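You operate a simulated robot arm through the tools that you are given. There is no shell and no other tool. Be economical: measure what you need, move in short steps, check, and stop when the job is done.

You run a simulated robot arm. Do the job below in one go: nothing can be reset, and whatever is moved stays where it is left.

TASK
Put the ice pack on the top of the steel table away in the inside of the steel pack tray. Put the tube carton on the top of the steel table away on the top of the low shelf under the island. Open the fridge door, take the deep dish that says "18" from the top of the steel table and put it on the top shelf of the fridge, then shut the door. Take the tube that says "231" from the top of the steel table and leave it on top of the brown carton there. Fetch the white-cap bottle marked "64" from the top of the steel table and stand it on the top of the bench under the window. Put the intake bottle that says "641" from the top of the island by the mixer on top of the narrow white carton there and the intake bottle labelled "318" on the low shelf over the brown drawers. Any order will do. Set down upright: tube carton, tube, white-cap bottle, intake bottle.

The check looks at the end state, three seconds after you hand in, the way a careful person would. Anything else that was tipped, shoved, dropped, spilled or broken makes it a failure. Lids that push on must go on centred and level and be pressed home; caps that screw on are set level and turned clockwise until they are tight.

THE ROBOT
A 7-joint arm with a two-finger parallel gripper on a trunk, on a base that drives. Base frame: it is fixed to the floor where the robot stands at the start and does not move with it; the origin is under the middle of the robot, x ahead of it, y to its left, z up; the surface under the hand at the start is at about z = 850. Lengths are in mm, angles in degrees, forces in N, time in s.
With the tool pointing down near the work surface it reaches from about 460 to 920 mm from the robot's upright axis, wherever it stands. Its first joint turns from -115.0 to 115.0 degrees. Places, roughly: carton [500, -750, 1000]; deep dish [750, -500, 750]; fridge door [400, -4000, 1300]; ice pack [750, 250, 1000]; inside of the steel pack tray (22x15 cm) [460, -4440, 860]; intake bottle [-750, -1250, 1000]; low shelf over the brown drawers [-3500, -3700, 400]; narrow white carton [-1000, -1250, 1000]; top of the bench under the window (20x72 cm) [-1860, -4360, 840]; top of the low shelf under the island [-1000, -1300, 100]; top shelf of the fridge [600, -4000, 1400]; tube [500, -500, 1000]; tube carton [750, 0, 1000]; white-cap bottle [500, -750, 1000]. Payload 3.91 kg.
The TCP is the grasp point between the finger pads, 30 mm short of the fingertips. In the tool frame z runs along the fingers and y along their closing line. The gripper opens to 110 mm. The fingers are 20 mm wide and 10 mm thick; the gripper's body (48 by 112 mm) begins 55 mm behind the TCP.
Orientation is that of the tool frame in the base frame, as a unit quaternion [w, x, y, z]. With the fingers straight down and closing along the base's y, the tool's x points along the base's -x, its y along +y and its z along -z.

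THE INTERFACE
- The arm moves only by the tool play_rows. Its argument "rows" is a list of rows, each a list of 3 entries, a list of its own where there are three numbers: the gripper command, from -1 (shut) to 1 (fully open), values between in proportion, then the shift along the tool's x, y, z in mm, then the turn, a rotation vector about the tool's x, y, z in degrees. In form: [[claw, [x, y, z], [wx, wy, wz]], ...]. A call has 1 to 10 rows; each row is the pose to reach, as a shift and turn from the pose commanded when the call began, along the tool's axes at that moment. Rows are played at 5 a second. More than 50 mm and 8.6 degrees between two rows, or a gripper value outside its range, and nothing of the call is played. Where a pose cannot be reached the arm comes as near as it can. A force on the tool above 40 N (or 10 N above the force at the start of the call, whichever is more), or a blocked arm, ends the call early, and 0.2 s more pass. Each finger travels about 153 mm/s and halts on what it meets, pressing with about 40 N; the grip force reading is that of the motor and also rises with nothing between the fingers. The clock runs only during rows and for 0.2 s after the last one: add rows that repeat a pose to give the fingers time. The reply holds the time, the measured pose of the TCP, the force on the tool along the base axes, the opening and the grip force, in the units named above and with some noise, with the torque about the TCP (base axes, N m) and any sound that the robot's microphone picked up.
- Cameras (640 x 400 px; columns grow to the right, rows downward): "scene" is now at [210.2, 144.2, 1446.1]; the picture's right is [-0.67, -0.74, 0.00], its down [-0.38, 0.34, -0.86] and it looks along [0.64, -0.58, -0.51] (base axes); focal length 262 px, centre (320, 200). "wrist" rides on the gripper at [72, 17, -103] in the tool frame; the picture's right is [-0.23, 0.97, 0.00], its down [-0.76, -0.18, -0.62] and it looks along [-0.61, -0.14, 0.78] (tool axes); focal length 222 px, centre (320, 200). There is no depth. A picture from a camera that has moved, and an enlarged one, comes with that camera's place and axes in the base frame and with its lens.
- grab_frame(camera): a new picture of that camera. It takes no simulated time.
- move_column(by): slides the trunk up (or, below 0, down) by that many mm; the arm and the scene camera ride with it, the base frame stays. It gives what a move gives, with no picture.
- steer(legs): drives the robot by 1 to 6 legs, each [ahead, left, turn to the left] in mm, mm and degrees, along the robot's own axes; the way and the turn of a leg run together, so that a leg with both is an arc; at most 1500 mm and 180 degrees a leg. The arm and the cameras ride along, it lands a little off, and it stops where it bumps. It gives what a move gives.
- aim_head(pan, tilt): turns the head with the scene camera to pan (to the left, within 80 degrees either way) and tilt (down, from -29 to 69), counted from straight ahead of the robot. It gives what a move gives.
- enlarge(camera, box): a new picture of the part [left, top, right, bottom] of that camera's present view, enlarged. It takes no simulated time.
- job_done(): hands the job in; it is judged then, once.

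Go step by step. Nothing tells you exact positions but the pictures and the camera data: compare them with the known pose of the tool, close in by small moves and look again before you grip or let go. The budget is 483 turns and 228 pictures, counting those below and the enlarged ones. Unless the task says otherwise, let go and move clear before handing in.

The tools are called after "Request:" as a command line: name --argument value ..., lists and objects as JSON in quotes. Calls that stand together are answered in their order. play_rows: Moves the arm, as the interface text tells. Its arguments: {"type":"object","properties":{"rows":{"type":"array","items":{"type":"array"}}},"required":["rows"]} The other tools are called the same way: move_column (by) slides the trunk up or down; steer (legs) drives the base; aim_head (pan, tilt) turns the head that bears the scene camera; grab_frame (camera) takes a picture; enlarge (camera, box) takes an enlarged picture of a part of a camera's view; job_done () hands the job in.

At the start:

```text
time: 0.0
tcp_pos: [532.6, -155.6, 1255.0]
tcp_rot: [0.0, 0.0, 1.0, 0.0]
ft_force: [-0.2, -0.4, 0.8]
torque: [0.01, -0.01, 0.02]
grip_width: 110.0
grasp_force: 0.1
trunk travel left (down, up): [-775.0, 215.0]
robot x, y, heading: [-0.2, 2.4, 0.1]
head pan, tilt: [-42.4, 30.5]
```

scene: 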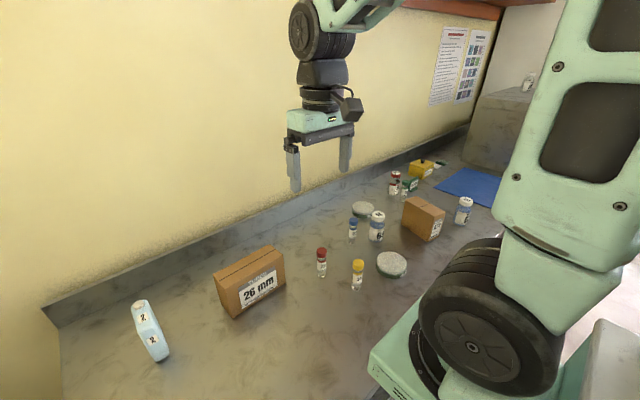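
wrist: 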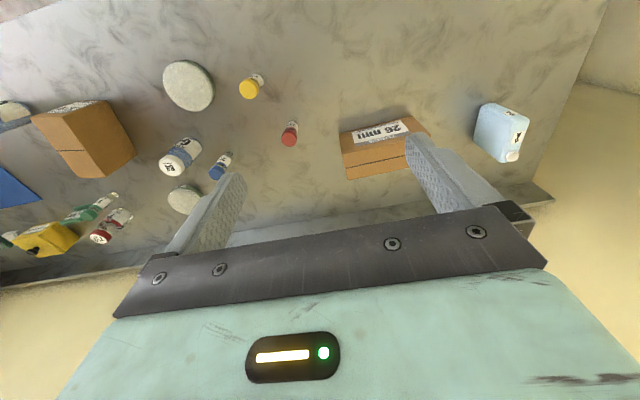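

I see the steel table with cartons, tubes, bottles, dishes and an ice pack. I'll enlarge parts of the view to read labels.

Request:
enlarge --camera "scene" --box '[300, 150, 500, 300]'

Request:
enlarge --camera "scene" --box '[110, 220, 310, 370]'

Request:
enlarge --camera "wrist" --box '[0, 40, 340, 260]'

```text
2.67 times, centred on (400, 225) of scene
camera zoom: at [210.2, 144.2, 1446.1], right [-0.67, -0.74, 0.0], down [-0.38, 0.34, -0.86], along [0.64, -0.58, -0.51], focal length 700 px, centre (107, 133)
```

zoom: 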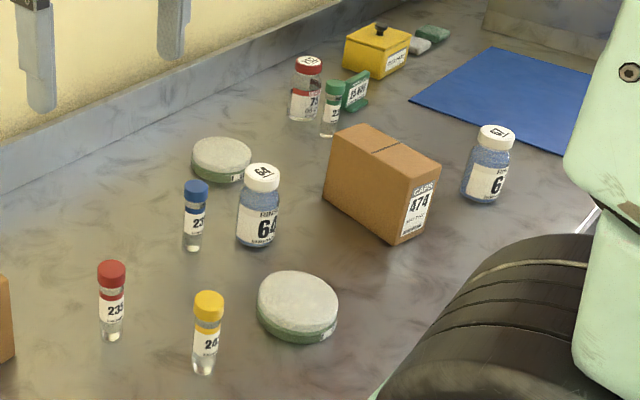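

```text
2.67 times, centred on (210, 295) of scene
camera zoom: at [210.2, 144.2, 1446.1], right [-0.67, -0.74, 0.0], down [-0.38, 0.34, -0.86], along [0.64, -0.58, -0.51], focal length 700 px, centre (613, -53)
```

zoom: 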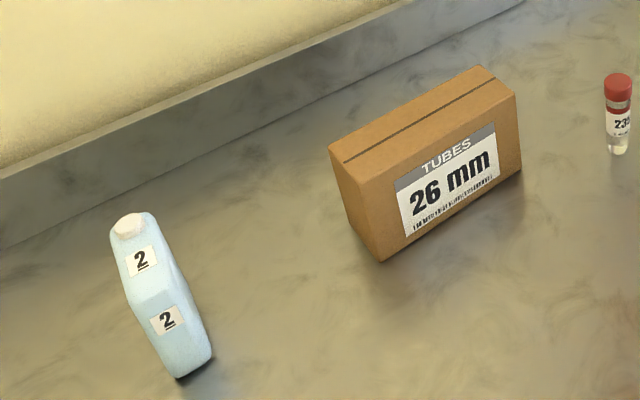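

```text
1.82 times, centred on (170, 150) of wrist
camera zoom: at [461.2, -139.7, 1359.0], right [0.23, 0.97, 0.0], down [0.76, -0.18, 0.62], along [0.61, -0.14, -0.78], focal length 404 px, centre (593, 291)
```

zoom: 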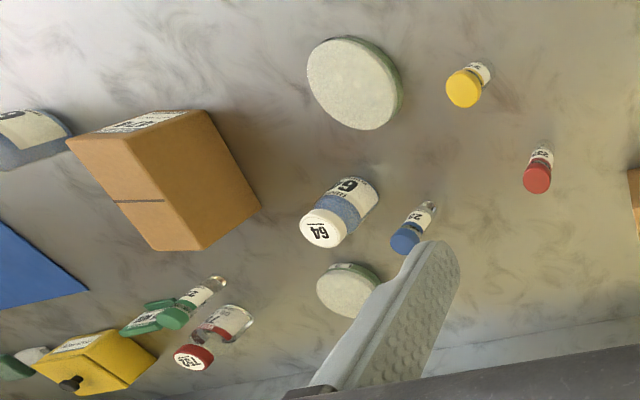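

Next I zoom in tightly on the tubes, bottles and dishes.

Request:
enlarge --camera "scene" --box '[310, 205, 390, 295]'

Request:
enlarge --camera "scene" --box '[380, 150, 500, 240]'

Request:
enlarge --camera "scene" --box '[340, 195, 420, 285]'

```text
4.44 times, centred on (350, 250) of scene
camera zoom: at [210.2, 144.2, 1446.1], right [-0.67, -0.74, 0.0], down [-0.38, 0.34, -0.86], along [0.64, -0.58, -0.51], focal length 1166 px, centre (187, -22)
```

zoom: 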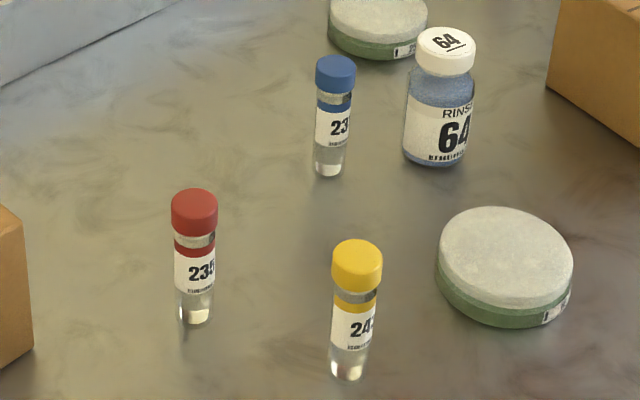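

```text
4.44 times, centred on (440, 195) of scene
camera zoom: at [210.2, 144.2, 1446.1], right [-0.67, -0.74, 0.0], down [-0.38, 0.34, -0.86], along [0.64, -0.58, -0.51], focal length 1166 px, centre (-213, 222)
```

zoom: 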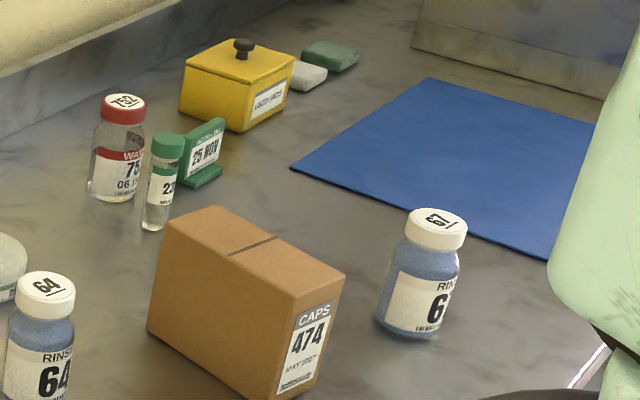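

```text
4.44 times, centred on (380, 240) of scene
camera zoom: at [210.2, 144.2, 1446.1], right [-0.67, -0.74, 0.0], down [-0.38, 0.34, -0.86], along [0.64, -0.58, -0.51], focal length 1166 px, centre (53, 22)
```

zoom: 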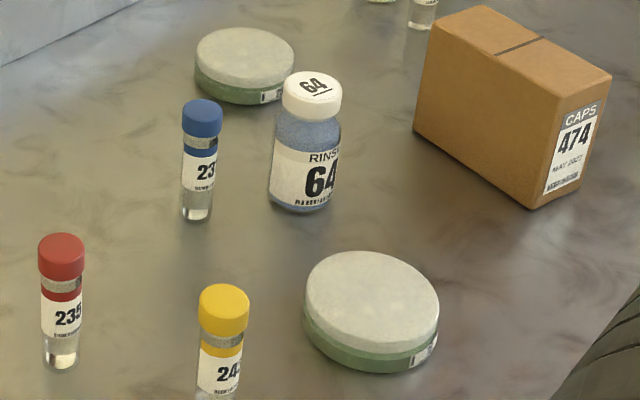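

Bottle 64 is visible by its cap. I'll drive right along the table so the tube and dish labels face the camera, after checking the way.

Request:
aim_head --pan -80 --tilt 25

Request:
grab_frame --camera "scene"

```text
time: 1.0
tcp_pos: [533.3, -156.6, 1256.4]
tcp_rot: [0.001, 0.0, 1.0, 0.0]
ft_force: [0.5, 0.4, 0.1]
torque: [-0.01, 0.03, -0.01]
grip_width: 110.2
grasp_force: 0.0
trunk travel left (down, up): [-775.0, 215.0]
robot x, y, heading: [-1.5, 2.4, -0.1]
head pan, tilt: [-80.0, 25.0]
```

```text
219 pictures are left
camera scene: at [159.6, 114.3, 1454.9], right [-0.98, -0.17, 0.0], down [-0.07, 0.42, -0.91], along [0.16, -0.89, -0.42], focal length 262 px, centre (320, 200)
```

scene: 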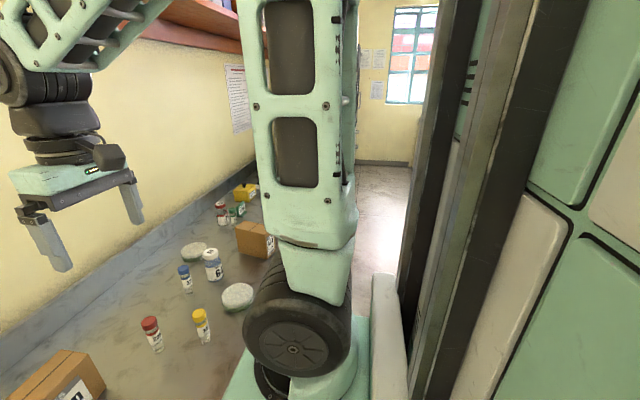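

The aisle to the right looks free. I drive right 700 and look back at the tubes.

Request:
steer --legs '[[0, -750, 0]]'

Request:
aim_head --pan 10 --tilt 35

Request:
grab_frame --camera "scene"

Request:
grab_frame --camera "wrist"

```text
time: 5.1
tcp_pos: [527.8, -903.9, 1256.6]
tcp_rot: [0.0, 0.007, 1.0, 0.0]
ft_force: [0.7, 0.3, 0.0]
torque: [0.0, 0.0, 0.01]
grip_width: 110.0
grasp_force: 0.1
trunk travel left (down, up): [-775.0, 215.0]
robot x, y, heading: [-5.5, -738.4, -0.4]
head pan, tilt: [-80.0, 25.0]
```

```text
time: 6.7
tcp_pos: [525.7, -904.8, 1255.4]
tcp_rot: [0.0, 0.006, 1.0, -0.001]
ft_force: [-0.2, -0.3, 0.2]
torque: [0.0, -0.02, 0.01]
grip_width: 110.2
grasp_force: 0.0
trunk travel left (down, up): [-775.0, 215.0]
robot x, y, heading: [-2.2, -744.4, -0.5]
head pan, tilt: [10.0, 35.0]
```

```text
218 pictures are left
camera scene: at [228.5, -524.5, 1439.2], right [0.16, -0.99, 0.0], down [-0.57, -0.09, -0.82], along [0.81, 0.13, -0.57], focal length 262 px, centre (320, 200)
```

scene: 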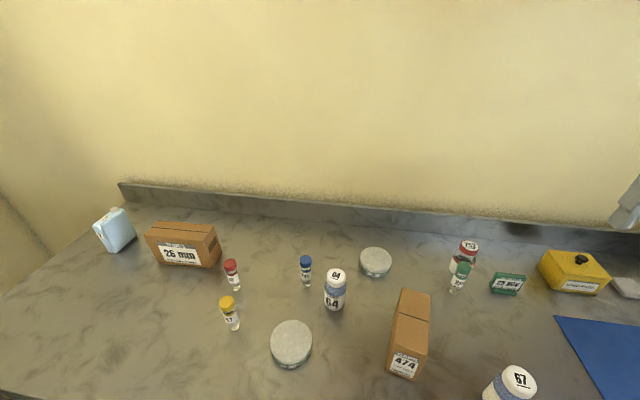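

```text
217 pictures are left
camera wrist: at [454.9, -887.3, 1359.0], right [0.24, 0.97, 0.0], down [0.76, -0.19, 0.62], along [0.61, -0.15, -0.78], focal length 222 px, centre (320, 200)
```

wrist: 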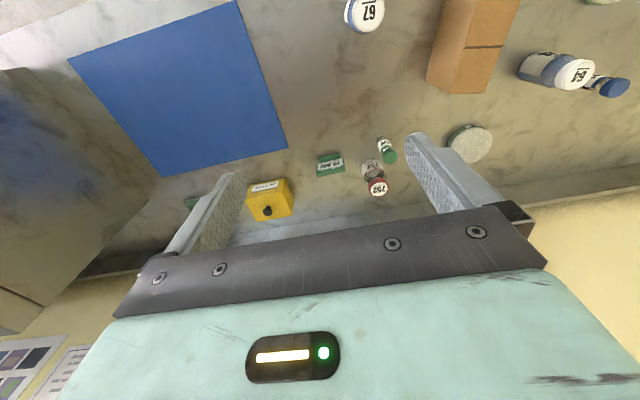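

Request:
enlarge --camera "scene" --box '[200, 235, 360, 345]'

Request:
enlarge --camera "scene" --box '[350, 230, 480, 320]'

Request:
enlarge --camera "scene" --box '[260, 310, 330, 380]'

```text
3.64 times, centred on (280, 290) of scene
camera zoom: at [228.5, -524.5, 1439.2], right [0.16, -0.99, 0.0], down [-0.57, -0.09, -0.82], along [0.81, 0.13, -0.57], focal length 954 px, centre (466, -127)
```

zoom: 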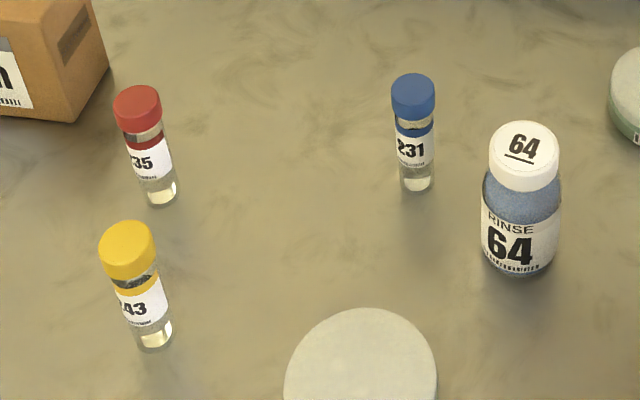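

```text
4.44 times, centred on (415, 275) of scene
camera zoom: at [228.5, -524.5, 1439.2], right [0.16, -0.99, 0.0], down [-0.57, -0.09, -0.82], along [0.81, 0.13, -0.57], focal length 1166 px, centre (-102, -133)
```

zoom: 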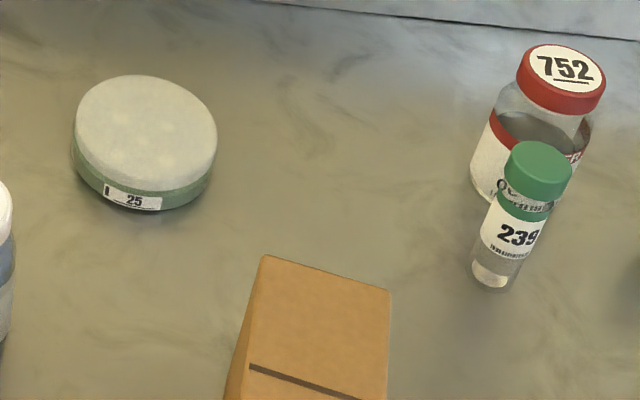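

```text
5.71 times, centred on (295, 345) of scene
camera zoom: at [228.5, -524.5, 1439.2], right [0.16, -0.99, 0.0], down [-0.57, -0.09, -0.82], along [0.81, 0.13, -0.57], focal length 1500 px, centre (463, -629)
```

zoom: 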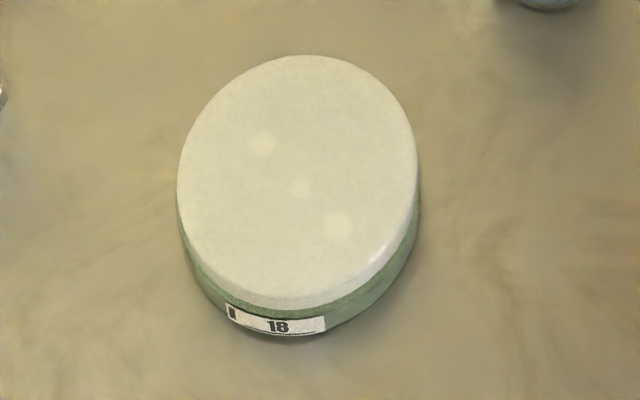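

The blue tube is 231, the near dish is 18, and the CAPS 474 carton is the brown carton. I move the hand over to the tube at about (660,-415).

Request:
play_rows --rows '[[1, [-12, 43, 18], [0, 0, 0]], [1, [-24, 86, 36], [0, 0, 0]], [1, [-36, 129, 54], [0, 0, 0]], [1, [-48, 172, 72], [0, 0, 0]], [1, [-60, 215, 90], [0, 0, 0]], [1, [-72, 258, 108], [0, 0, 0]], [1, [-84, 301, 126], [0, 0, 0]], [0.5, [-96, 344, 144], [0, 0, 0]], [0.3, [-108, 387, 162], [0, 0, 0]], [0.1, [-120, 430, 180], [0, 0, 0]]]'

Request:
grab_frame --camera "wrist"

Request:
grab_frame --camera "scene"

```text
time: 8.9
tcp_pos: [651.5, -476.5, 1078.4]
tcp_rot: [0.0, 0.007, 1.0, 0.0]
ft_force: [-0.5, -0.7, 0.4]
torque: [0.04, -0.01, 0.01]
grip_width: 60.4
grasp_force: 0.1
trunk travel left (down, up): [-775.0, 215.0]
robot x, y, heading: [-0.8, -743.6, -0.6]
head pan, tilt: [10.0, 35.0]
```

```text
213 pictures are left
camera wrist: at [579.9, -459.3, 1181.4], right [0.24, 0.97, 0.0], down [0.76, -0.19, 0.62], along [0.61, -0.15, -0.78], focal length 222 px, centre (320, 200)
```

wrist: 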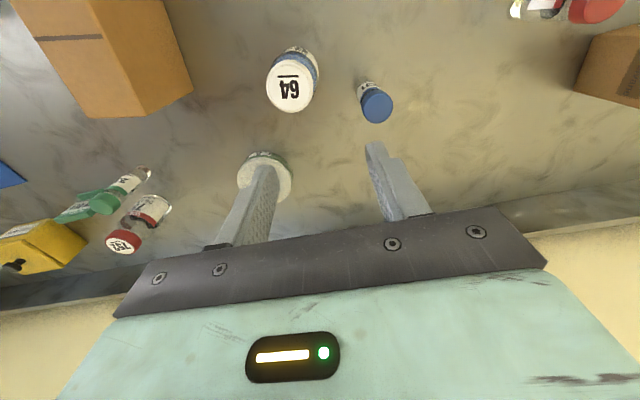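

```text
212 pictures are left
camera scene: at [228.3, -525.1, 1439.4], right [0.16, -0.99, 0.0], down [-0.57, -0.09, -0.82], along [0.81, 0.13, -0.57], focal length 262 px, centre (320, 200)
```

scene: 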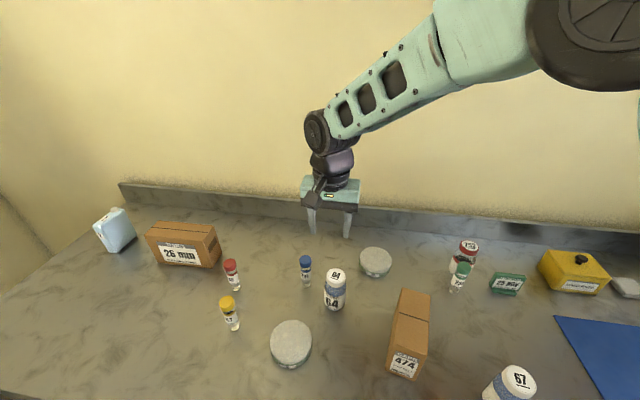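

Both views agree: tube 231 stands at about (661,-417), cap top about 949. I centre above it and go down partway.

Request:
play_rows --rows '[[0.1, [-5, 30, 0], [0, 0, 0]], [0.1, [-8, 59, 0], [0, 0, 0]], [0.1, [-8, 59, 40], [0, 0, 0]], [0.1, [-8, 59, 80], [0, 0, 0]], [0.1, [-8, 59, 80], [0, 0, 0]]]'

Request:
grab_frame --camera "wrist"

Request:
enlarge --camera "scene" --box '[260, 200, 400, 320]'

```text
time: 10.1
tcp_pos: [661.1, -417.4, 995.8]
tcp_rot: [0.0, 0.006, 1.0, 0.0]
ft_force: [0.0, -0.2, 1.2]
torque: [-0.01, -0.02, -0.01]
grip_width: 60.2
grasp_force: 0.1
trunk travel left (down, up): [-775.0, 215.0]
robot x, y, heading: [-6.6, -742.4, -0.5]
head pan, tilt: [10.0, 35.0]
```

```text
211 pictures are left
camera wrist: at [590.4, -400.7, 1098.8], right [0.24, 0.97, 0.0], down [0.76, -0.19, 0.62], along [0.61, -0.15, -0.78], focal length 222 px, centre (320, 200)
```

wrist: 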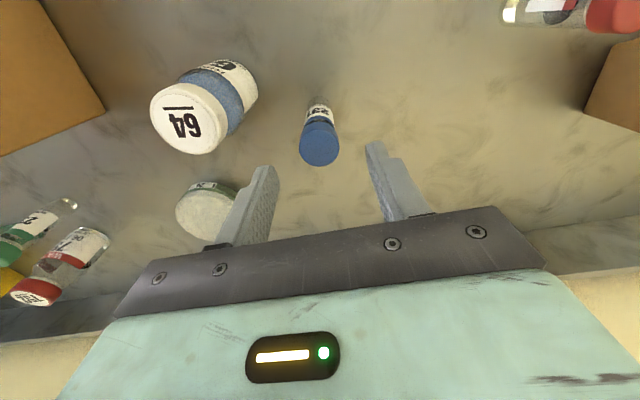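

```text
3.33 times, centred on (330, 260) of scene
camera zoom: at [228.4, -524.4, 1439.2], right [0.16, -0.99, 0.0], down [-0.57, -0.09, -0.82], along [0.81, 0.13, -0.57], focal length 875 px, centre (287, 0)
```

zoom: 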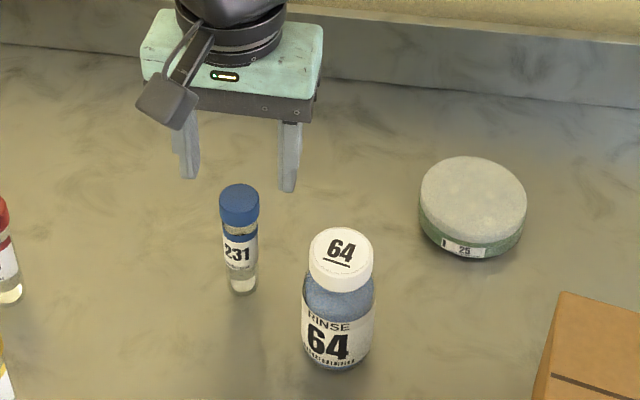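

The tube is centred between the fingers. I descend and close on it.

Request:
play_rows --rows '[[0.1, [3, 0, 40], [0, 0, 0]], [0.1, [3, 0, 76], [0, 0, 0]], [0.1, [3, 0, 76], [0, 0, 0]], [-0.6, [3, 0, 76], [0, 0, 0]], [-0.6, [3, 0, 76], [0, 0, 0]], [-0.6, [3, 0, 76], [0, 0, 0]]]'

Request:
grab_frame --camera "wrist"

```text
time: 11.5
tcp_pos: [657.5, -416.0, 920.0]
tcp_rot: [0.0, 0.007, 1.0, 0.0]
ft_force: [-0.2, 0.1, 0.6]
torque: [-0.01, -0.01, 0.01]
grip_width: 26.8
grasp_force: 40.3
trunk travel left (down, up): [-775.0, 215.0]
robot x, y, heading: [-5.8, -741.9, -0.5]
head pan, tilt: [10.0, 35.0]
heard: snap
```

```text
209 pictures are left
camera wrist: at [586.4, -399.1, 1022.8], right [0.24, 0.97, 0.0], down [0.76, -0.19, 0.62], along [0.61, -0.15, -0.78], focal length 222 px, centre (320, 200)
```

wrist: 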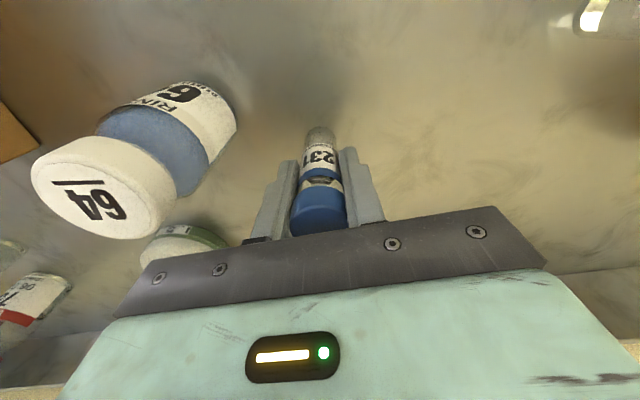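

The tube is held at 26.8 mm. I lift it and look at the carton top to measure it.

Request:
play_rows --rows '[[-0.6, [0, 0, -45], [0, 0, 0]], [-0.6, [0, 0, -90], [0, 0, 0]], [-0.6, [0, 0, -135], [0, 0, 0]], [-0.6, [0, 0, -180], [0, 0, 0]], [-0.6, [0, 0, -180], [0, 0, 0]]]'

Request:
enlarge --camera "scene" --box '[360, 270, 460, 390]'

Request:
enlarge --camera "wrist" --box '[240, 120, 400, 260]'

```text
time: 12.7
tcp_pos: [657.6, -416.3, 1101.7]
tcp_rot: [0.0, 0.006, 1.0, -0.001]
ft_force: [-0.9, -0.1, 0.4]
torque: [-0.02, 0.04, -0.02]
grip_width: 27.6
grasp_force: 39.8
trunk travel left (down, up): [-775.0, 215.0]
robot x, y, heading: [-5.1, -741.2, -0.7]
head pan, tilt: [10.0, 35.0]
```

```text
3.33 times, centred on (410, 330) of scene
camera zoom: at [228.5, -524.4, 1439.2], right [0.16, -0.99, 0.0], down [-0.57, -0.09, -0.82], along [0.81, 0.13, -0.57], focal length 875 px, centre (20, -233)
```

zoom: 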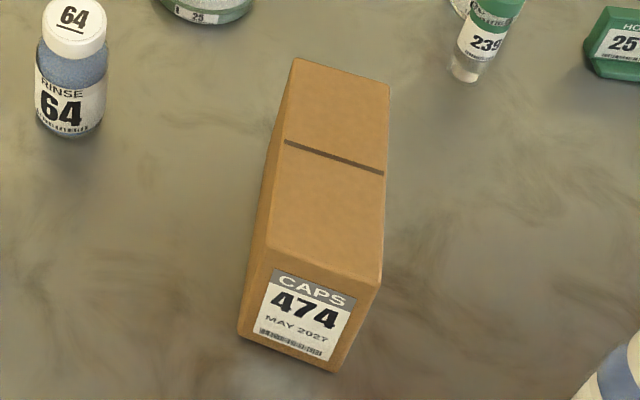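

```text
2.86 times, centred on (320, 190) of wrist
camera zoom: at [585.3, -398.7, 1204.6], right [0.24, 0.97, 0.0], down [0.76, -0.19, 0.62], along [0.6, -0.15, -0.78], focal length 635 px, centre (320, 229)
```

zoom: 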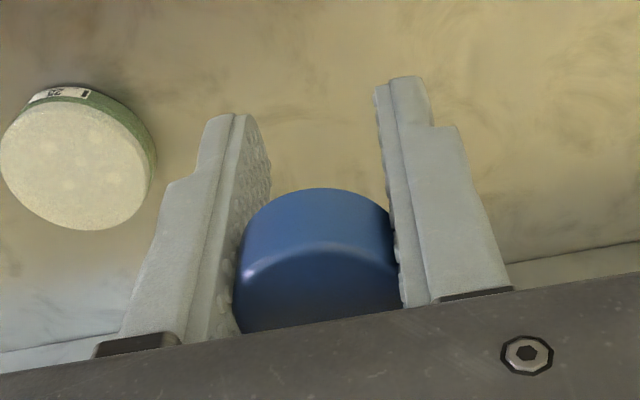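

Only the blue cap shows between the fingers; I check where the tube body is.

Request:
grab_frame --camera "wrist"

Request:
enlarge --camera "scene" --box '[240, 130, 400, 320]'

```text
206 pictures are left
camera wrist: at [585.3, -398.7, 1204.6], right [0.24, 0.97, 0.0], down [0.76, -0.19, 0.62], along [0.6, -0.15, -0.78], focal length 222 px, centre (320, 200)
```

wrist: 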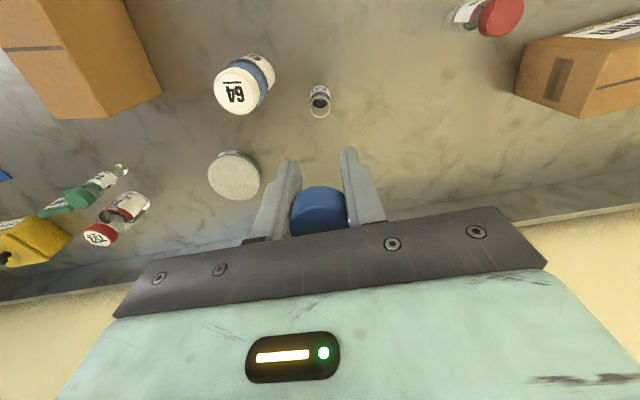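

```text
2.11 times, centred on (320, 225) of scene
camera zoom: at [228.5, -524.4, 1439.2], right [0.16, -0.99, 0.0], down [-0.57, -0.09, -0.82], along [0.81, 0.13, -0.57], focal length 553 px, centre (320, 147)
```

zoom: 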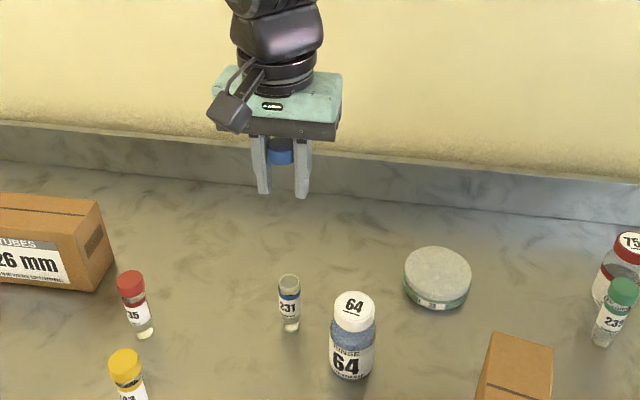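

The cap snapped off, so it is a push-on cap. The body still stands upright in place, so I reverse the motion exactly and press the cap home.

Request:
play_rows --rows '[[-0.6, [0, 0, 45], [0, 0, 0]], [-0.6, [0, 0, 90], [0, 0, 0]], [-0.6, [0, 0, 130], [0, 0, 0]], [-0.6, [0, 0, 150], [0, 0, 0]], [-0.6, [0, 0, 150], [0, 0, 0]]]'

Request:
grab_frame --camera "wrist"

Request:
enlarge --camera "scene" --box '[270, 210, 370, 310]'

```text
time: 13.9
tcp_pos: [656.6, -417.3, 950.2]
tcp_rot: [0.001, 0.006, 1.0, 0.0]
ft_force: [0.3, -0.9, 0.3]
torque: [-0.02, 0.0, -0.03]
grip_width: 27.1
grasp_force: 40.6
trunk travel left (down, up): [-775.0, 215.0]
robot x, y, heading: [-6.0, -743.9, -0.6]
head pan, tilt: [10.0, 35.0]
```

```text
204 pictures are left
camera wrist: at [584.8, -399.3, 1053.8], right [0.24, 0.97, 0.0], down [0.76, -0.19, 0.62], along [0.61, -0.15, -0.78], focal length 222 px, centre (320, 200)
```

wrist: 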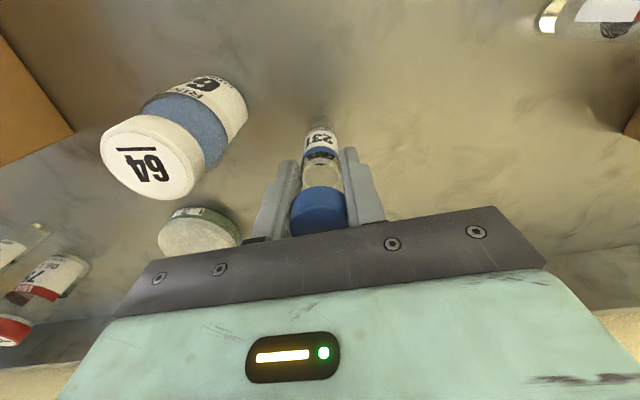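

```text
4.00 times, centred on (320, 260) of scene
camera zoom: at [228.5, -524.4, 1439.2], right [0.16, -0.99, 0.0], down [-0.57, -0.09, -0.82], along [0.81, 0.13, -0.57], focal length 1050 px, centre (320, -40)
```

zoom: 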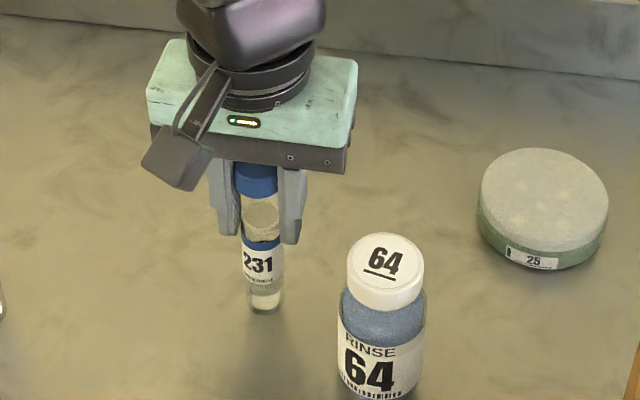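

The cap and body line up. I lower the cap onto the body and press gently.

Request:
play_rows --rows '[[-0.6, [0, 0, 15], [0, 0, 0]], [-0.6, [0, 0, 25], [0, 0, 0]], [-0.6, [0, 0, 30], [0, 0, 0]], [-0.6, [0, 0, 32], [0, 0, 0]], [-0.6, [0, 0, 34], [0, 0, 0]], [-0.6, [0, 0, 34], [0, 0, 0]]]'

Request:
enlarge --camera "scene" --box '[270, 210, 370, 310]'

```text
time: 15.3
tcp_pos: [657.7, -416.4, 918.8]
tcp_rot: [0.002, 0.006, 1.0, 0.002]
ft_force: [-0.9, 0.2, 25.8]
torque: [0.01, 0.0, 0.02]
grip_width: 27.3
grasp_force: 39.8
trunk travel left (down, up): [-775.0, 215.0]
robot x, y, heading: [-3.0, -742.6, -0.6]
head pan, tilt: [10.0, 35.0]
heard: snap
```

```text
4.00 times, centred on (320, 260) of scene
camera zoom: at [227.4, -524.9, 1439.8], right [0.16, -0.99, 0.0], down [-0.57, -0.09, -0.82], along [0.81, 0.13, -0.57], focal length 1050 px, centre (320, -40)
```

zoom: 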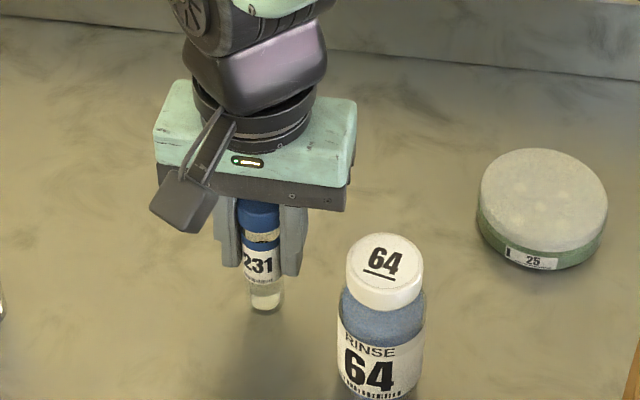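

A snap with 26 N: the cap is back on. I open the fingers, go up and inspect.

Request:
play_rows --rows '[[0.1, [0, 0, 0], [0, 0, 0]], [0.1, [0, 0, 0], [0, 0, 0]], [0.1, [0, 0, -40], [0, 0, 0]], [0.1, [0, 0, -85], [0, 0, 0]], [0.1, [0, 0, -130], [0, 0, 0]], [0.1, [0, 0, -130], [0, 0, 0]]]'

Request:
enlarge --camera "scene" --box '[270, 220, 350, 310]'

```text
time: 16.7
tcp_pos: [657.7, -416.7, 1047.2]
tcp_rot: [-0.001, 0.007, 1.0, 0.0]
ft_force: [0.4, -0.5, 0.4]
torque: [0.03, -0.04, 0.01]
grip_width: 60.4
grasp_force: 0.0
trunk travel left (down, up): [-775.0, 215.0]
robot x, y, heading: [-4.6, -740.5, -0.6]
head pan, tilt: [10.0, 35.0]
```

```text
4.44 times, centred on (310, 265) of scene
camera zoom: at [228.5, -524.4, 1439.2], right [0.16, -0.99, 0.0], down [-0.57, -0.09, -0.82], along [0.81, 0.13, -0.57], focal length 1166 px, centre (364, -89)
```

zoom: 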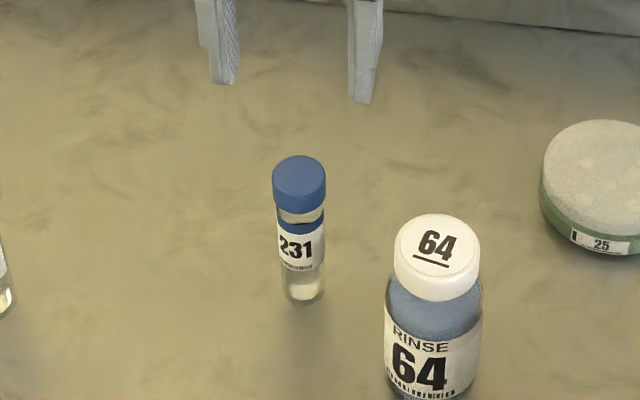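

The cap sits as before. I'll regrip lower on the body with a tilted hand, coming from the side away from bottle 64; first I raise the hand and drive left 500.

Request:
play_rows --rows '[[0.1, [0, 0, -45], [0, 0, 0]], [0.1, [0, 0, -90], [0, 0, 0]], [0.1, [0, 0, -120], [0, 0, 0]]]'

Request:
steer --legs '[[0, 500, 0]]'

Request:
aim_head --pan -30 --tilt 38

Request:
grab_frame --camera "scene"

```text
time: 17.5
tcp_pos: [657.5, -418.7, 1166.1]
tcp_rot: [0.0, 0.005, 1.0, 0.001]
ft_force: [-0.4, -0.7, 0.6]
torque: [0.01, 0.01, -0.02]
grip_width: 60.3
grasp_force: 0.2
trunk travel left (down, up): [-775.0, 215.0]
robot x, y, heading: [-3.5, -745.2, -0.6]
head pan, tilt: [10.0, 35.0]
```

```text
time: 20.4
tcp_pos: [665.3, 73.4, 1167.0]
tcp_rot: [-0.001, 0.009, 1.0, 0.0]
ft_force: [0.3, 0.5, 0.2]
torque: [-0.01, 0.01, 0.0]
grip_width: 60.5
grasp_force: 0.1
trunk travel left (down, up): [-775.0, 215.0]
robot x, y, heading: [1.7, -247.4, -1.0]
head pan, tilt: [10.0, 35.0]
```

```text
time: 21.5
tcp_pos: [665.2, 73.4, 1165.9]
tcp_rot: [0.0, 0.009, 1.0, 0.0]
ft_force: [0.4, -0.9, -0.7]
torque: [-0.01, 0.01, 0.02]
grip_width: 60.6
grasp_force: 0.1
trunk travel left (down, up): [-775.0, 215.0]
robot x, y, heading: [4.8, -245.2, -1.1]
head pan, tilt: [-30.0, 38.0]
```

```text
200 pictures are left
camera scene: at [223.7, -88.9, 1434.6], right [-0.51, -0.86, 0.0], down [-0.53, 0.32, -0.79], along [0.68, -0.4, -0.62], focal length 262 px, centre (320, 200)
```

scene: 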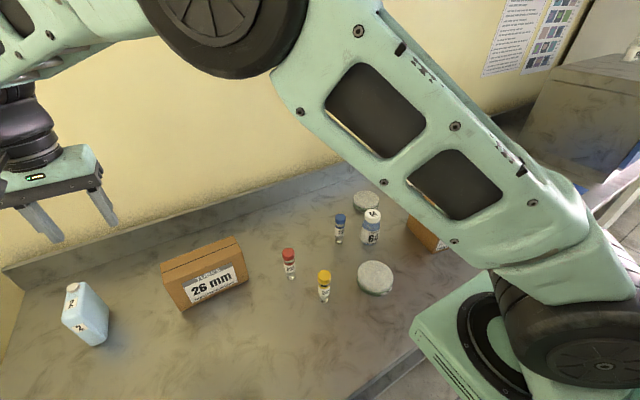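

I swing the hand to a tilted pose pointing away from the robot toward the tube, staying high.

Request:
play_rows --rows '[[0.1, [9.6, -38.2, 13.8], [1.96, -4.2, 4.74]], [0.1, [19.2, -76.4, 27.6], [3.92, -8.4, 9.47]], [0.1, [28.8, -114.6, 41.4], [5.88, -12.6, 14.2]], [0.1, [38.4, -152.8, 55.2], [7.84, -16.8, 18.9]], [0.1, [48, -191, 69], [9.8, -21, 23.7]], [0.1, [57.6, -229.2, 82.8], [11.76, -25.2, 28.4]], [0.1, [67.2, -267.4, 96.6], [13.7, -29.4, 33.1]], [0.1, [76.8, -305.6, 110.4], [15.7, -33.6, 37.9]], [0.1, [86.4, -343.8, 124.2], [17.6, -37.8, 42.6]], [0.1, [96, -382, 138], [19.6, -42.0, 47.35]]]'

Request:
grab_frame --camera "wrist"

Request:
grab_frame --camera "scene"

```text
time: 23.7
tcp_pos: [563.8, -310.4, 1026.3]
tcp_rot: [0.346, 0.401, 0.832, -0.166]
ft_force: [-0.3, -0.8, 0.1]
torque: [0.0, -0.01, -0.02]
grip_width: 60.3
grasp_force: 0.0
trunk travel left (down, up): [-775.0, 215.0]
robot x, y, heading: [5.7, -245.8, -1.0]
head pan, tilt: [-30.0, 38.0]
```

```text
199 pictures are left
camera wrist: at [500.6, -203.4, 1047.4], right [0.86, 0.48, 0.16], down [-0.08, -0.19, 0.98], along [0.5, -0.86, -0.12], focal length 222 px, centre (320, 200)
```

wrist: 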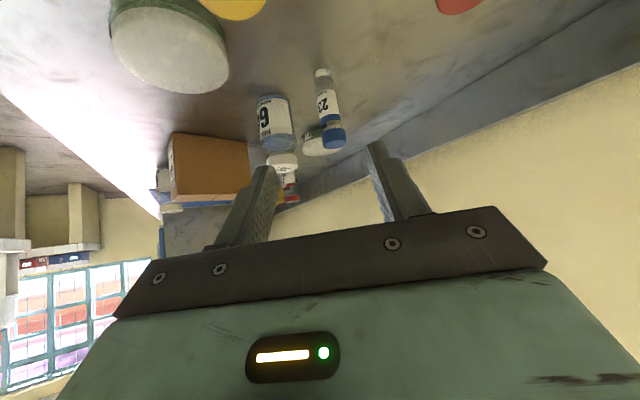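

```text
198 pictures are left
camera scene: at [232.2, -68.1, 1432.1], right [-0.27, -0.96, 0.0], down [-0.62, 0.17, -0.77], along [0.74, -0.21, -0.64], focal length 262 px, centre (320, 200)
```

scene: 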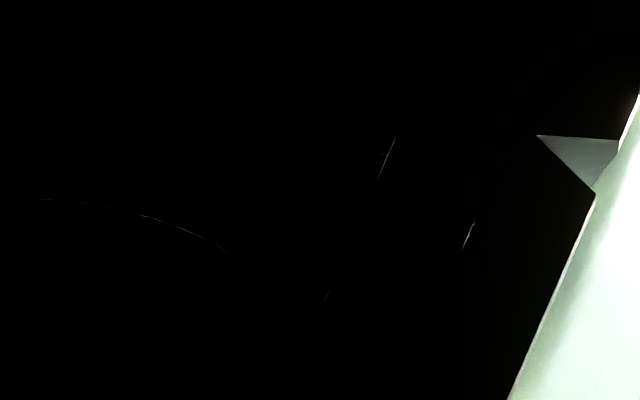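

The tube is in view ahead of the fingers, about 7 mm to the tool's +y. I approach along the tool axis.

Request:
play_rows --rows '[[0.1, [0, 7, 40], [0, 0, 0]], [0.1, [0, 7, 80], [0, 0, 0]], [0.1, [0, 7, 115], [0, 0, 0]], [0.1, [0, 7, 115], [0, 0, 0]]]'

Request:
grab_frame --camera "wrist"

```text
time: 24.7
tcp_pos: [620.8, -365.5, 945.7]
tcp_rot: [0.346, 0.397, 0.834, -0.164]
ft_force: [0.3, -0.1, 0.2]
torque: [0.03, 0.01, 0.02]
grip_width: 60.4
grasp_force: 0.0
trunk travel left (down, up): [-775.0, 215.0]
robot x, y, heading: [6.6, -249.6, -1.0]
head pan, tilt: [-30.0, 38.0]
```

```text
197 pictures are left
camera wrist: at [556.7, -258.9, 968.0], right [0.86, 0.49, 0.16], down [-0.08, -0.19, 0.98], along [0.51, -0.85, -0.12], focal length 222 px, centre (320, 200)
```

wrist: 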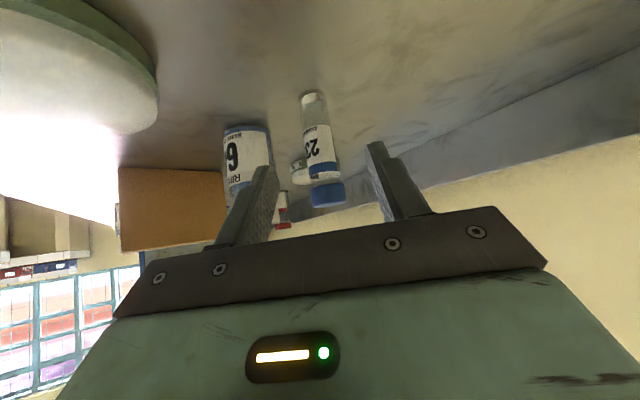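

Well aligned. I advance the remaining 82 mm and close on the body.

Request:
play_rows --rows '[[0.1, [0, -1, 40], [0, 0, 0]], [0.1, [0, -1, 81], [0, 0, 0]], [0.1, [0, -1, 81], [0, 0, 0]], [-0.7, [0, -1, 81], [0, 0, 0]], [-0.7, [0, -1, 81], [0, 0, 0]], [-0.7, [0, -1, 81], [0, 0, 0]]]'

Request:
grab_frame --camera "wrist"

```text
time: 26.1
tcp_pos: [654.0, -410.0, 890.2]
tcp_rot: [0.345, 0.398, 0.834, -0.165]
ft_force: [0.2, -0.7, -0.5]
torque: [-0.01, 0.02, 0.05]
grip_width: 24.3
grasp_force: 39.8
trunk travel left (down, up): [-775.0, 215.0]
robot x, y, heading: [4.0, -246.3, -0.7]
head pan, tilt: [-30.0, 38.0]
```

```text
196 pictures are left
camera wrist: at [590.3, -303.3, 911.0], right [0.86, 0.49, 0.16], down [-0.08, -0.19, 0.98], along [0.51, -0.85, -0.12], focal length 222 px, centre (320, 200)
```

wrist: 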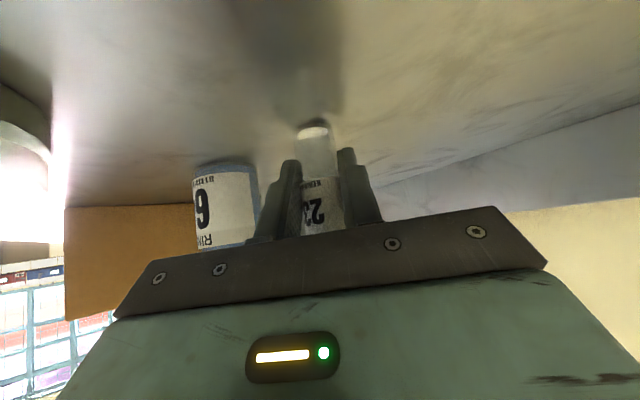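

Gripped on the body with no snap. I lift straight up.

Request:
play_rows --rows '[[-0.7, [-30, 0, -30], [0, 0, 0]], [-0.7, [-62, 0, -62], [0, 0, 0]], [-0.7, [-95, 0, -95], [0, 0, 0]], [-0.7, [-127, 0, -127], [0, 0, 0]], [-0.7, [-127, 0, -127], [0, 0, 0]]]'

Request:
grab_frame --camera "wrist"

Request:
grab_frame --camera "scene"

```text
time: 27.3
tcp_pos: [656.8, -407.1, 1069.1]
tcp_rot: [0.344, 0.397, 0.835, -0.165]
ft_force: [-0.5, -0.6, 0.2]
torque: [0.03, -0.01, -0.02]
grip_width: 24.4
grasp_force: 40.1
trunk travel left (down, up): [-775.0, 215.0]
robot x, y, heading: [1.9, -246.7, -1.0]
head pan, tilt: [-30.0, 38.0]
```

```text
195 pictures are left
camera wrist: at [591.2, -301.3, 1091.1], right [0.86, 0.49, 0.16], down [-0.08, -0.19, 0.98], along [0.51, -0.85, -0.12], focal length 222 px, centre (320, 200)
```

wrist: 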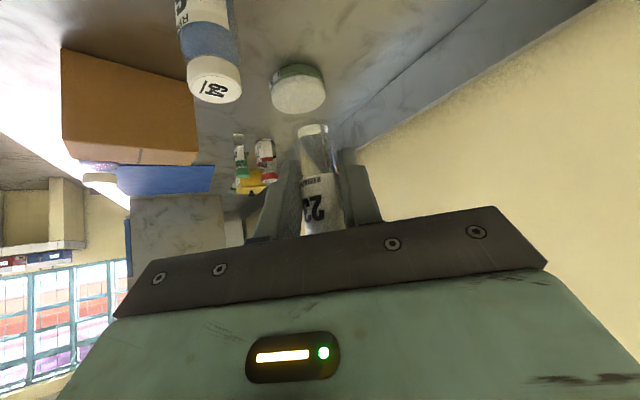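

```text
194 pictures are left
camera scene: at [223.8, -89.0, 1434.6], right [-0.51, -0.86, 0.0], down [-0.53, 0.32, -0.79], along [0.68, -0.41, -0.62], focal length 262 px, centre (320, 200)
```

scene: 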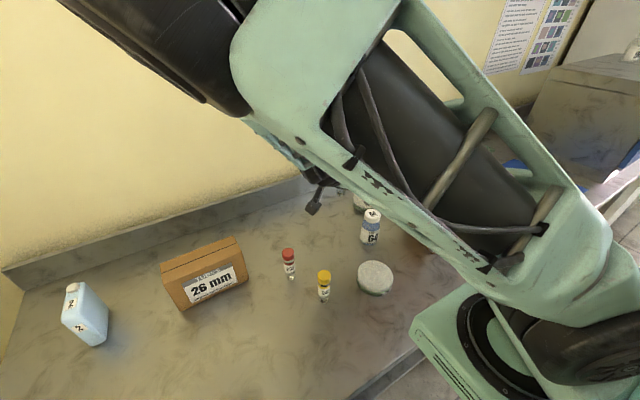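

The tube is lifted. The carton top centre computes to about (540,-656) at z about 960; I move over it at this height.

Request:
play_rows --rows '[[-0.7, [-13.6, -41.3, 13.7], [0, 0, 0]], [-0.7, [-27.2, -82.5, 27.4], [0, 0, 0]], [-0.7, [-40.8, -123.8, 41.1], [0, 0, 0]], [-0.7, [-54.4, -165, 54.9], [0, 0, 0]], [-0.7, [-68, -206, 68.6], [0, 0, 0]], [-0.7, [-81.6, -247.5, 82.3], [0, 0, 0]], [-0.7, [-81.6, -247.5, 82.3], [0, 0, 0]]]'

Request:
grab_frame --camera "wrist"

Request:
grab_frame --camera "scene"

```text
time: 28.9
tcp_pos: [536.3, -657.5, 1070.0]
tcp_rot: [0.345, 0.397, 0.834, -0.164]
ft_force: [-0.2, -0.5, -0.2]
torque: [-0.03, 0.0, 0.0]
grip_width: 24.7
grasp_force: 39.9
out of reach, approached as far as the arm can: row 5
trunk travel left (down, up): [-775.0, 215.0]
robot x, y, heading: [4.3, -245.8, -0.9]
head pan, tilt: [-30.0, 38.0]
```

```text
193 pictures are left
camera wrist: at [471.8, -549.8, 1090.7], right [0.86, 0.49, 0.16], down [-0.08, -0.19, 0.98], along [0.51, -0.85, -0.12], focal length 222 px, centre (320, 200)
```

wrist: 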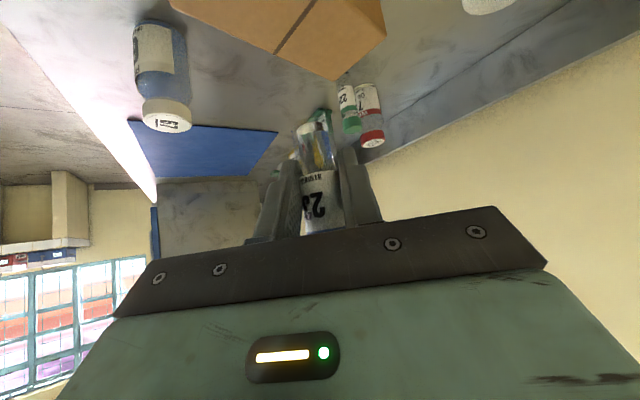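

```text
192 pictures are left
camera scene: at [223.7, -89.0, 1434.6], right [-0.51, -0.86, 0.0], down [-0.53, 0.32, -0.79], along [0.68, -0.41, -0.62], focal length 262 px, centre (320, 200)
```

scene: 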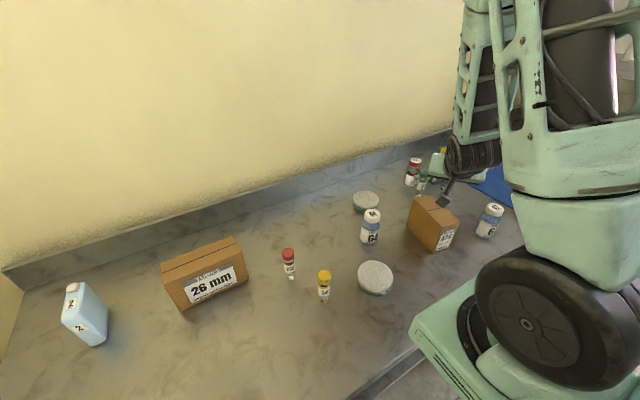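

Position checks out: the tube bottom is at about (543,-661) over the carton centre. I lower it.

Request:
play_rows --rows '[[-0.7, [16, 0, 16], [0, 0, 0]], [-0.7, [32, 0, 32], [0, 0, 0]], [-0.7, [42, 0, 42], [0, 0, 0]], [-0.7, [46, 0, 46], [0, 0, 0]], [-0.7, [46, 0, 46], [0, 0, 0]]]'

Request:
enlarge --camera "scene" --box '[390, 150, 480, 250]'

Request:
grab_frame --camera "wrist"

```text
time: 30.1
tcp_pos: [535.8, -655.4, 1002.9]
tcp_rot: [0.345, 0.398, 0.834, -0.165]
ft_force: [0.5, 0.6, -0.7]
torque: [-0.01, 0.02, 0.04]
grip_width: 24.6
grasp_force: 39.8
trunk travel left (down, up): [-775.0, 215.0]
robot x, y, heading: [0.1, -246.7, -1.2]
head pan, tilt: [-30.0, 38.0]
```

```text
4.00 times, centred on (435, 200) of scene
camera zoom: at [223.7, -89.0, 1434.6], right [-0.51, -0.86, 0.0], down [-0.53, 0.32, -0.79], along [0.68, -0.41, -0.62], focal length 1050 px, centre (-140, 200)
```

zoom: 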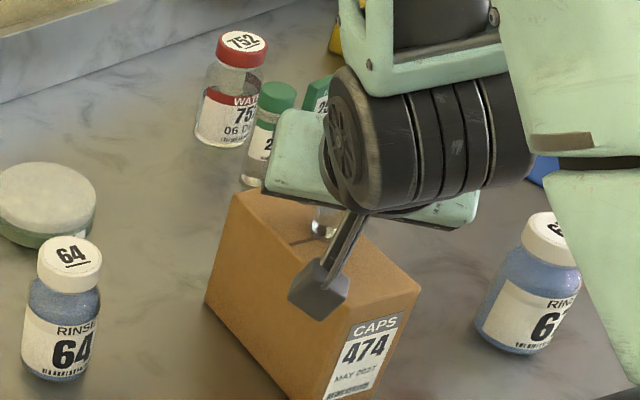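

```text
190 pictures are left
camera wrist: at [471.6, -549.4, 1025.4], right [0.86, 0.49, 0.16], down [-0.08, -0.19, 0.98], along [0.51, -0.85, -0.12], focal length 222 px, centre (320, 200)
```

wrist: 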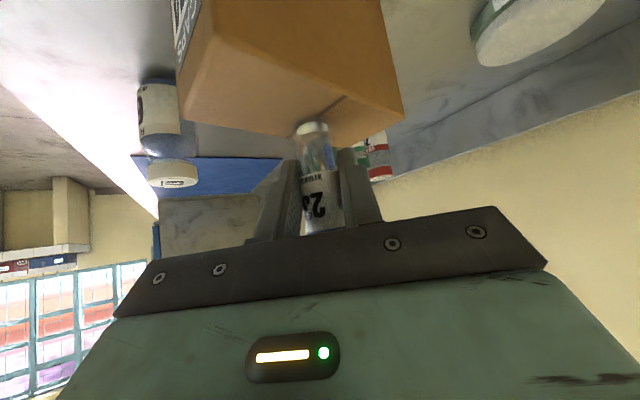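

Just above the top. I lower in 2 mm steps.

Request:
play_rows --rows '[[-0.7, [1.4, 0, 1.4], [0, 0, 0]], [-0.7, [2.8, 0, 2.8], [0, 0, 0]], [-0.7, [2.8, 0, 2.8], [0, 0, 0]]]'

```text
time: 30.9
tcp_pos: [537.2, -656.4, 1002.7]
tcp_rot: [0.348, 0.397, 0.833, -0.165]
ft_force: [-2.8, 3.3, 27.2]
torque: [-0.07, 0.02, 0.01]
grip_width: 24.6
grasp_force: 39.7
trunk travel left (down, up): [-775.0, 215.0]
robot x, y, heading: [5.3, -244.2, -1.0]
head pan, tilt: [-30.0, 38.0]
```

Contact with the carton. I relieve the push slightly, open, and retreat along the tool axis.

Request:
play_rows --rows '[[-0.7, [-1.4, 0, -1.4], [0, 0, 0]], [-0.7, [-1.4, 0, -1.4], [0, 0, 0]], [0.1, [-1.4, 0, -1.4], [0, 0, 0]], [0.1, [-1.4, 0, -1.4], [0, 0, 0]], [0.1, [-1.4, 0, -30], [0, 0, 0]], [0.1, [-1.4, 0, -70], [0, 0, 0]], [0.1, [-1.4, 0, -115], [0, 0, 0]], [0.1, [-1.4, 0, -160], [0, 0, 0]]]'

Request:
grab_frame --camera "wrist"

Request:
enlarge --camera "scene" --box '[390, 130, 480, 250]'

```text
time: 32.7
tcp_pos: [546.4, -608.3, 1148.0]
tcp_rot: [0.343, 0.397, 0.835, -0.165]
ft_force: [2.0, 0.8, 0.4]
torque: [-0.14, 0.09, -0.14]
grip_width: 60.5
grasp_force: 0.2
out of reach, approached as far as the arm can: row 5, 6, 7, 8
trunk travel left (down, up): [-775.0, 215.0]
robot x, y, heading: [3.1, -248.8, -1.1]
head pan, tilt: [-30.0, 38.0]
```

```text
189 pictures are left
camera wrist: at [482.8, -502.1, 1170.0], right [0.86, 0.49, 0.16], down [-0.07, -0.19, 0.98], along [0.51, -0.85, -0.13], focal length 222 px, centre (320, 200)
```

wrist: 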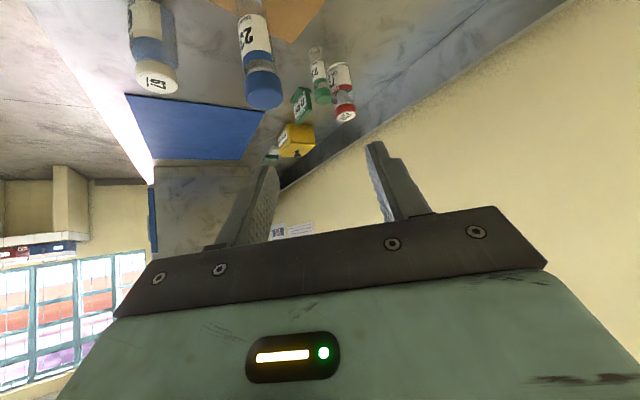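

```text
3.33 times, centred on (435, 190) of scene
camera zoom: at [225.7, -87.4, 1434.1], right [-0.51, -0.86, 0.0], down [-0.53, 0.32, -0.79], along [0.67, -0.41, -0.62], focal length 875 px, centre (-63, 233)
```

zoom: 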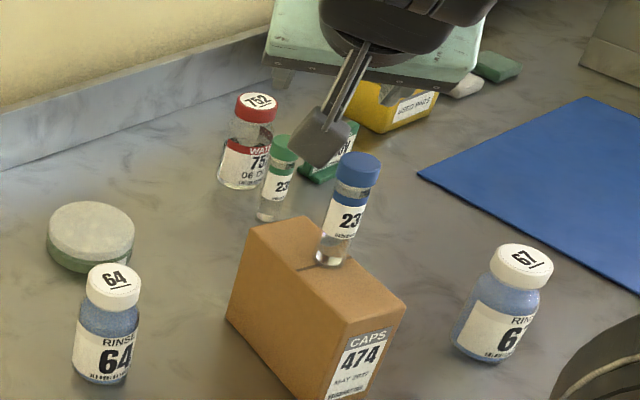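

Tube 231 stands upright on the carton. Next is bottle 64 at about (611,-495); I drive right to approach it with the same tilt from the free side.

Request:
steer --legs '[[0, -370, 0]]'

Request:
aim_head --pan 25 --tilt 35

```text
time: 35.0
tcp_pos: [538.2, -977.2, 1149.7]
tcp_rot: [0.344, 0.4, 0.834, -0.165]
ft_force: [-0.8, -0.4, -0.6]
torque: [0.0, 0.01, -0.01]
grip_width: 60.4
grasp_force: 0.1
trunk travel left (down, up): [-775.0, 215.0]
robot x, y, heading: [-4.0, -610.3, -1.4]
head pan, tilt: [-30.0, 38.0]
```

```text
time: 36.3
tcp_pos: [537.1, -978.0, 1149.2]
tcp_rot: [0.344, 0.399, 0.834, -0.165]
ft_force: [0.7, 0.5, -0.4]
torque: [0.0, 0.0, 0.01]
grip_width: 60.7
grasp_force: 0.1
trunk travel left (down, up): [-775.0, 215.0]
robot x, y, heading: [-3.6, -613.0, -0.9]
head pan, tilt: [25.0, 35.0]
```

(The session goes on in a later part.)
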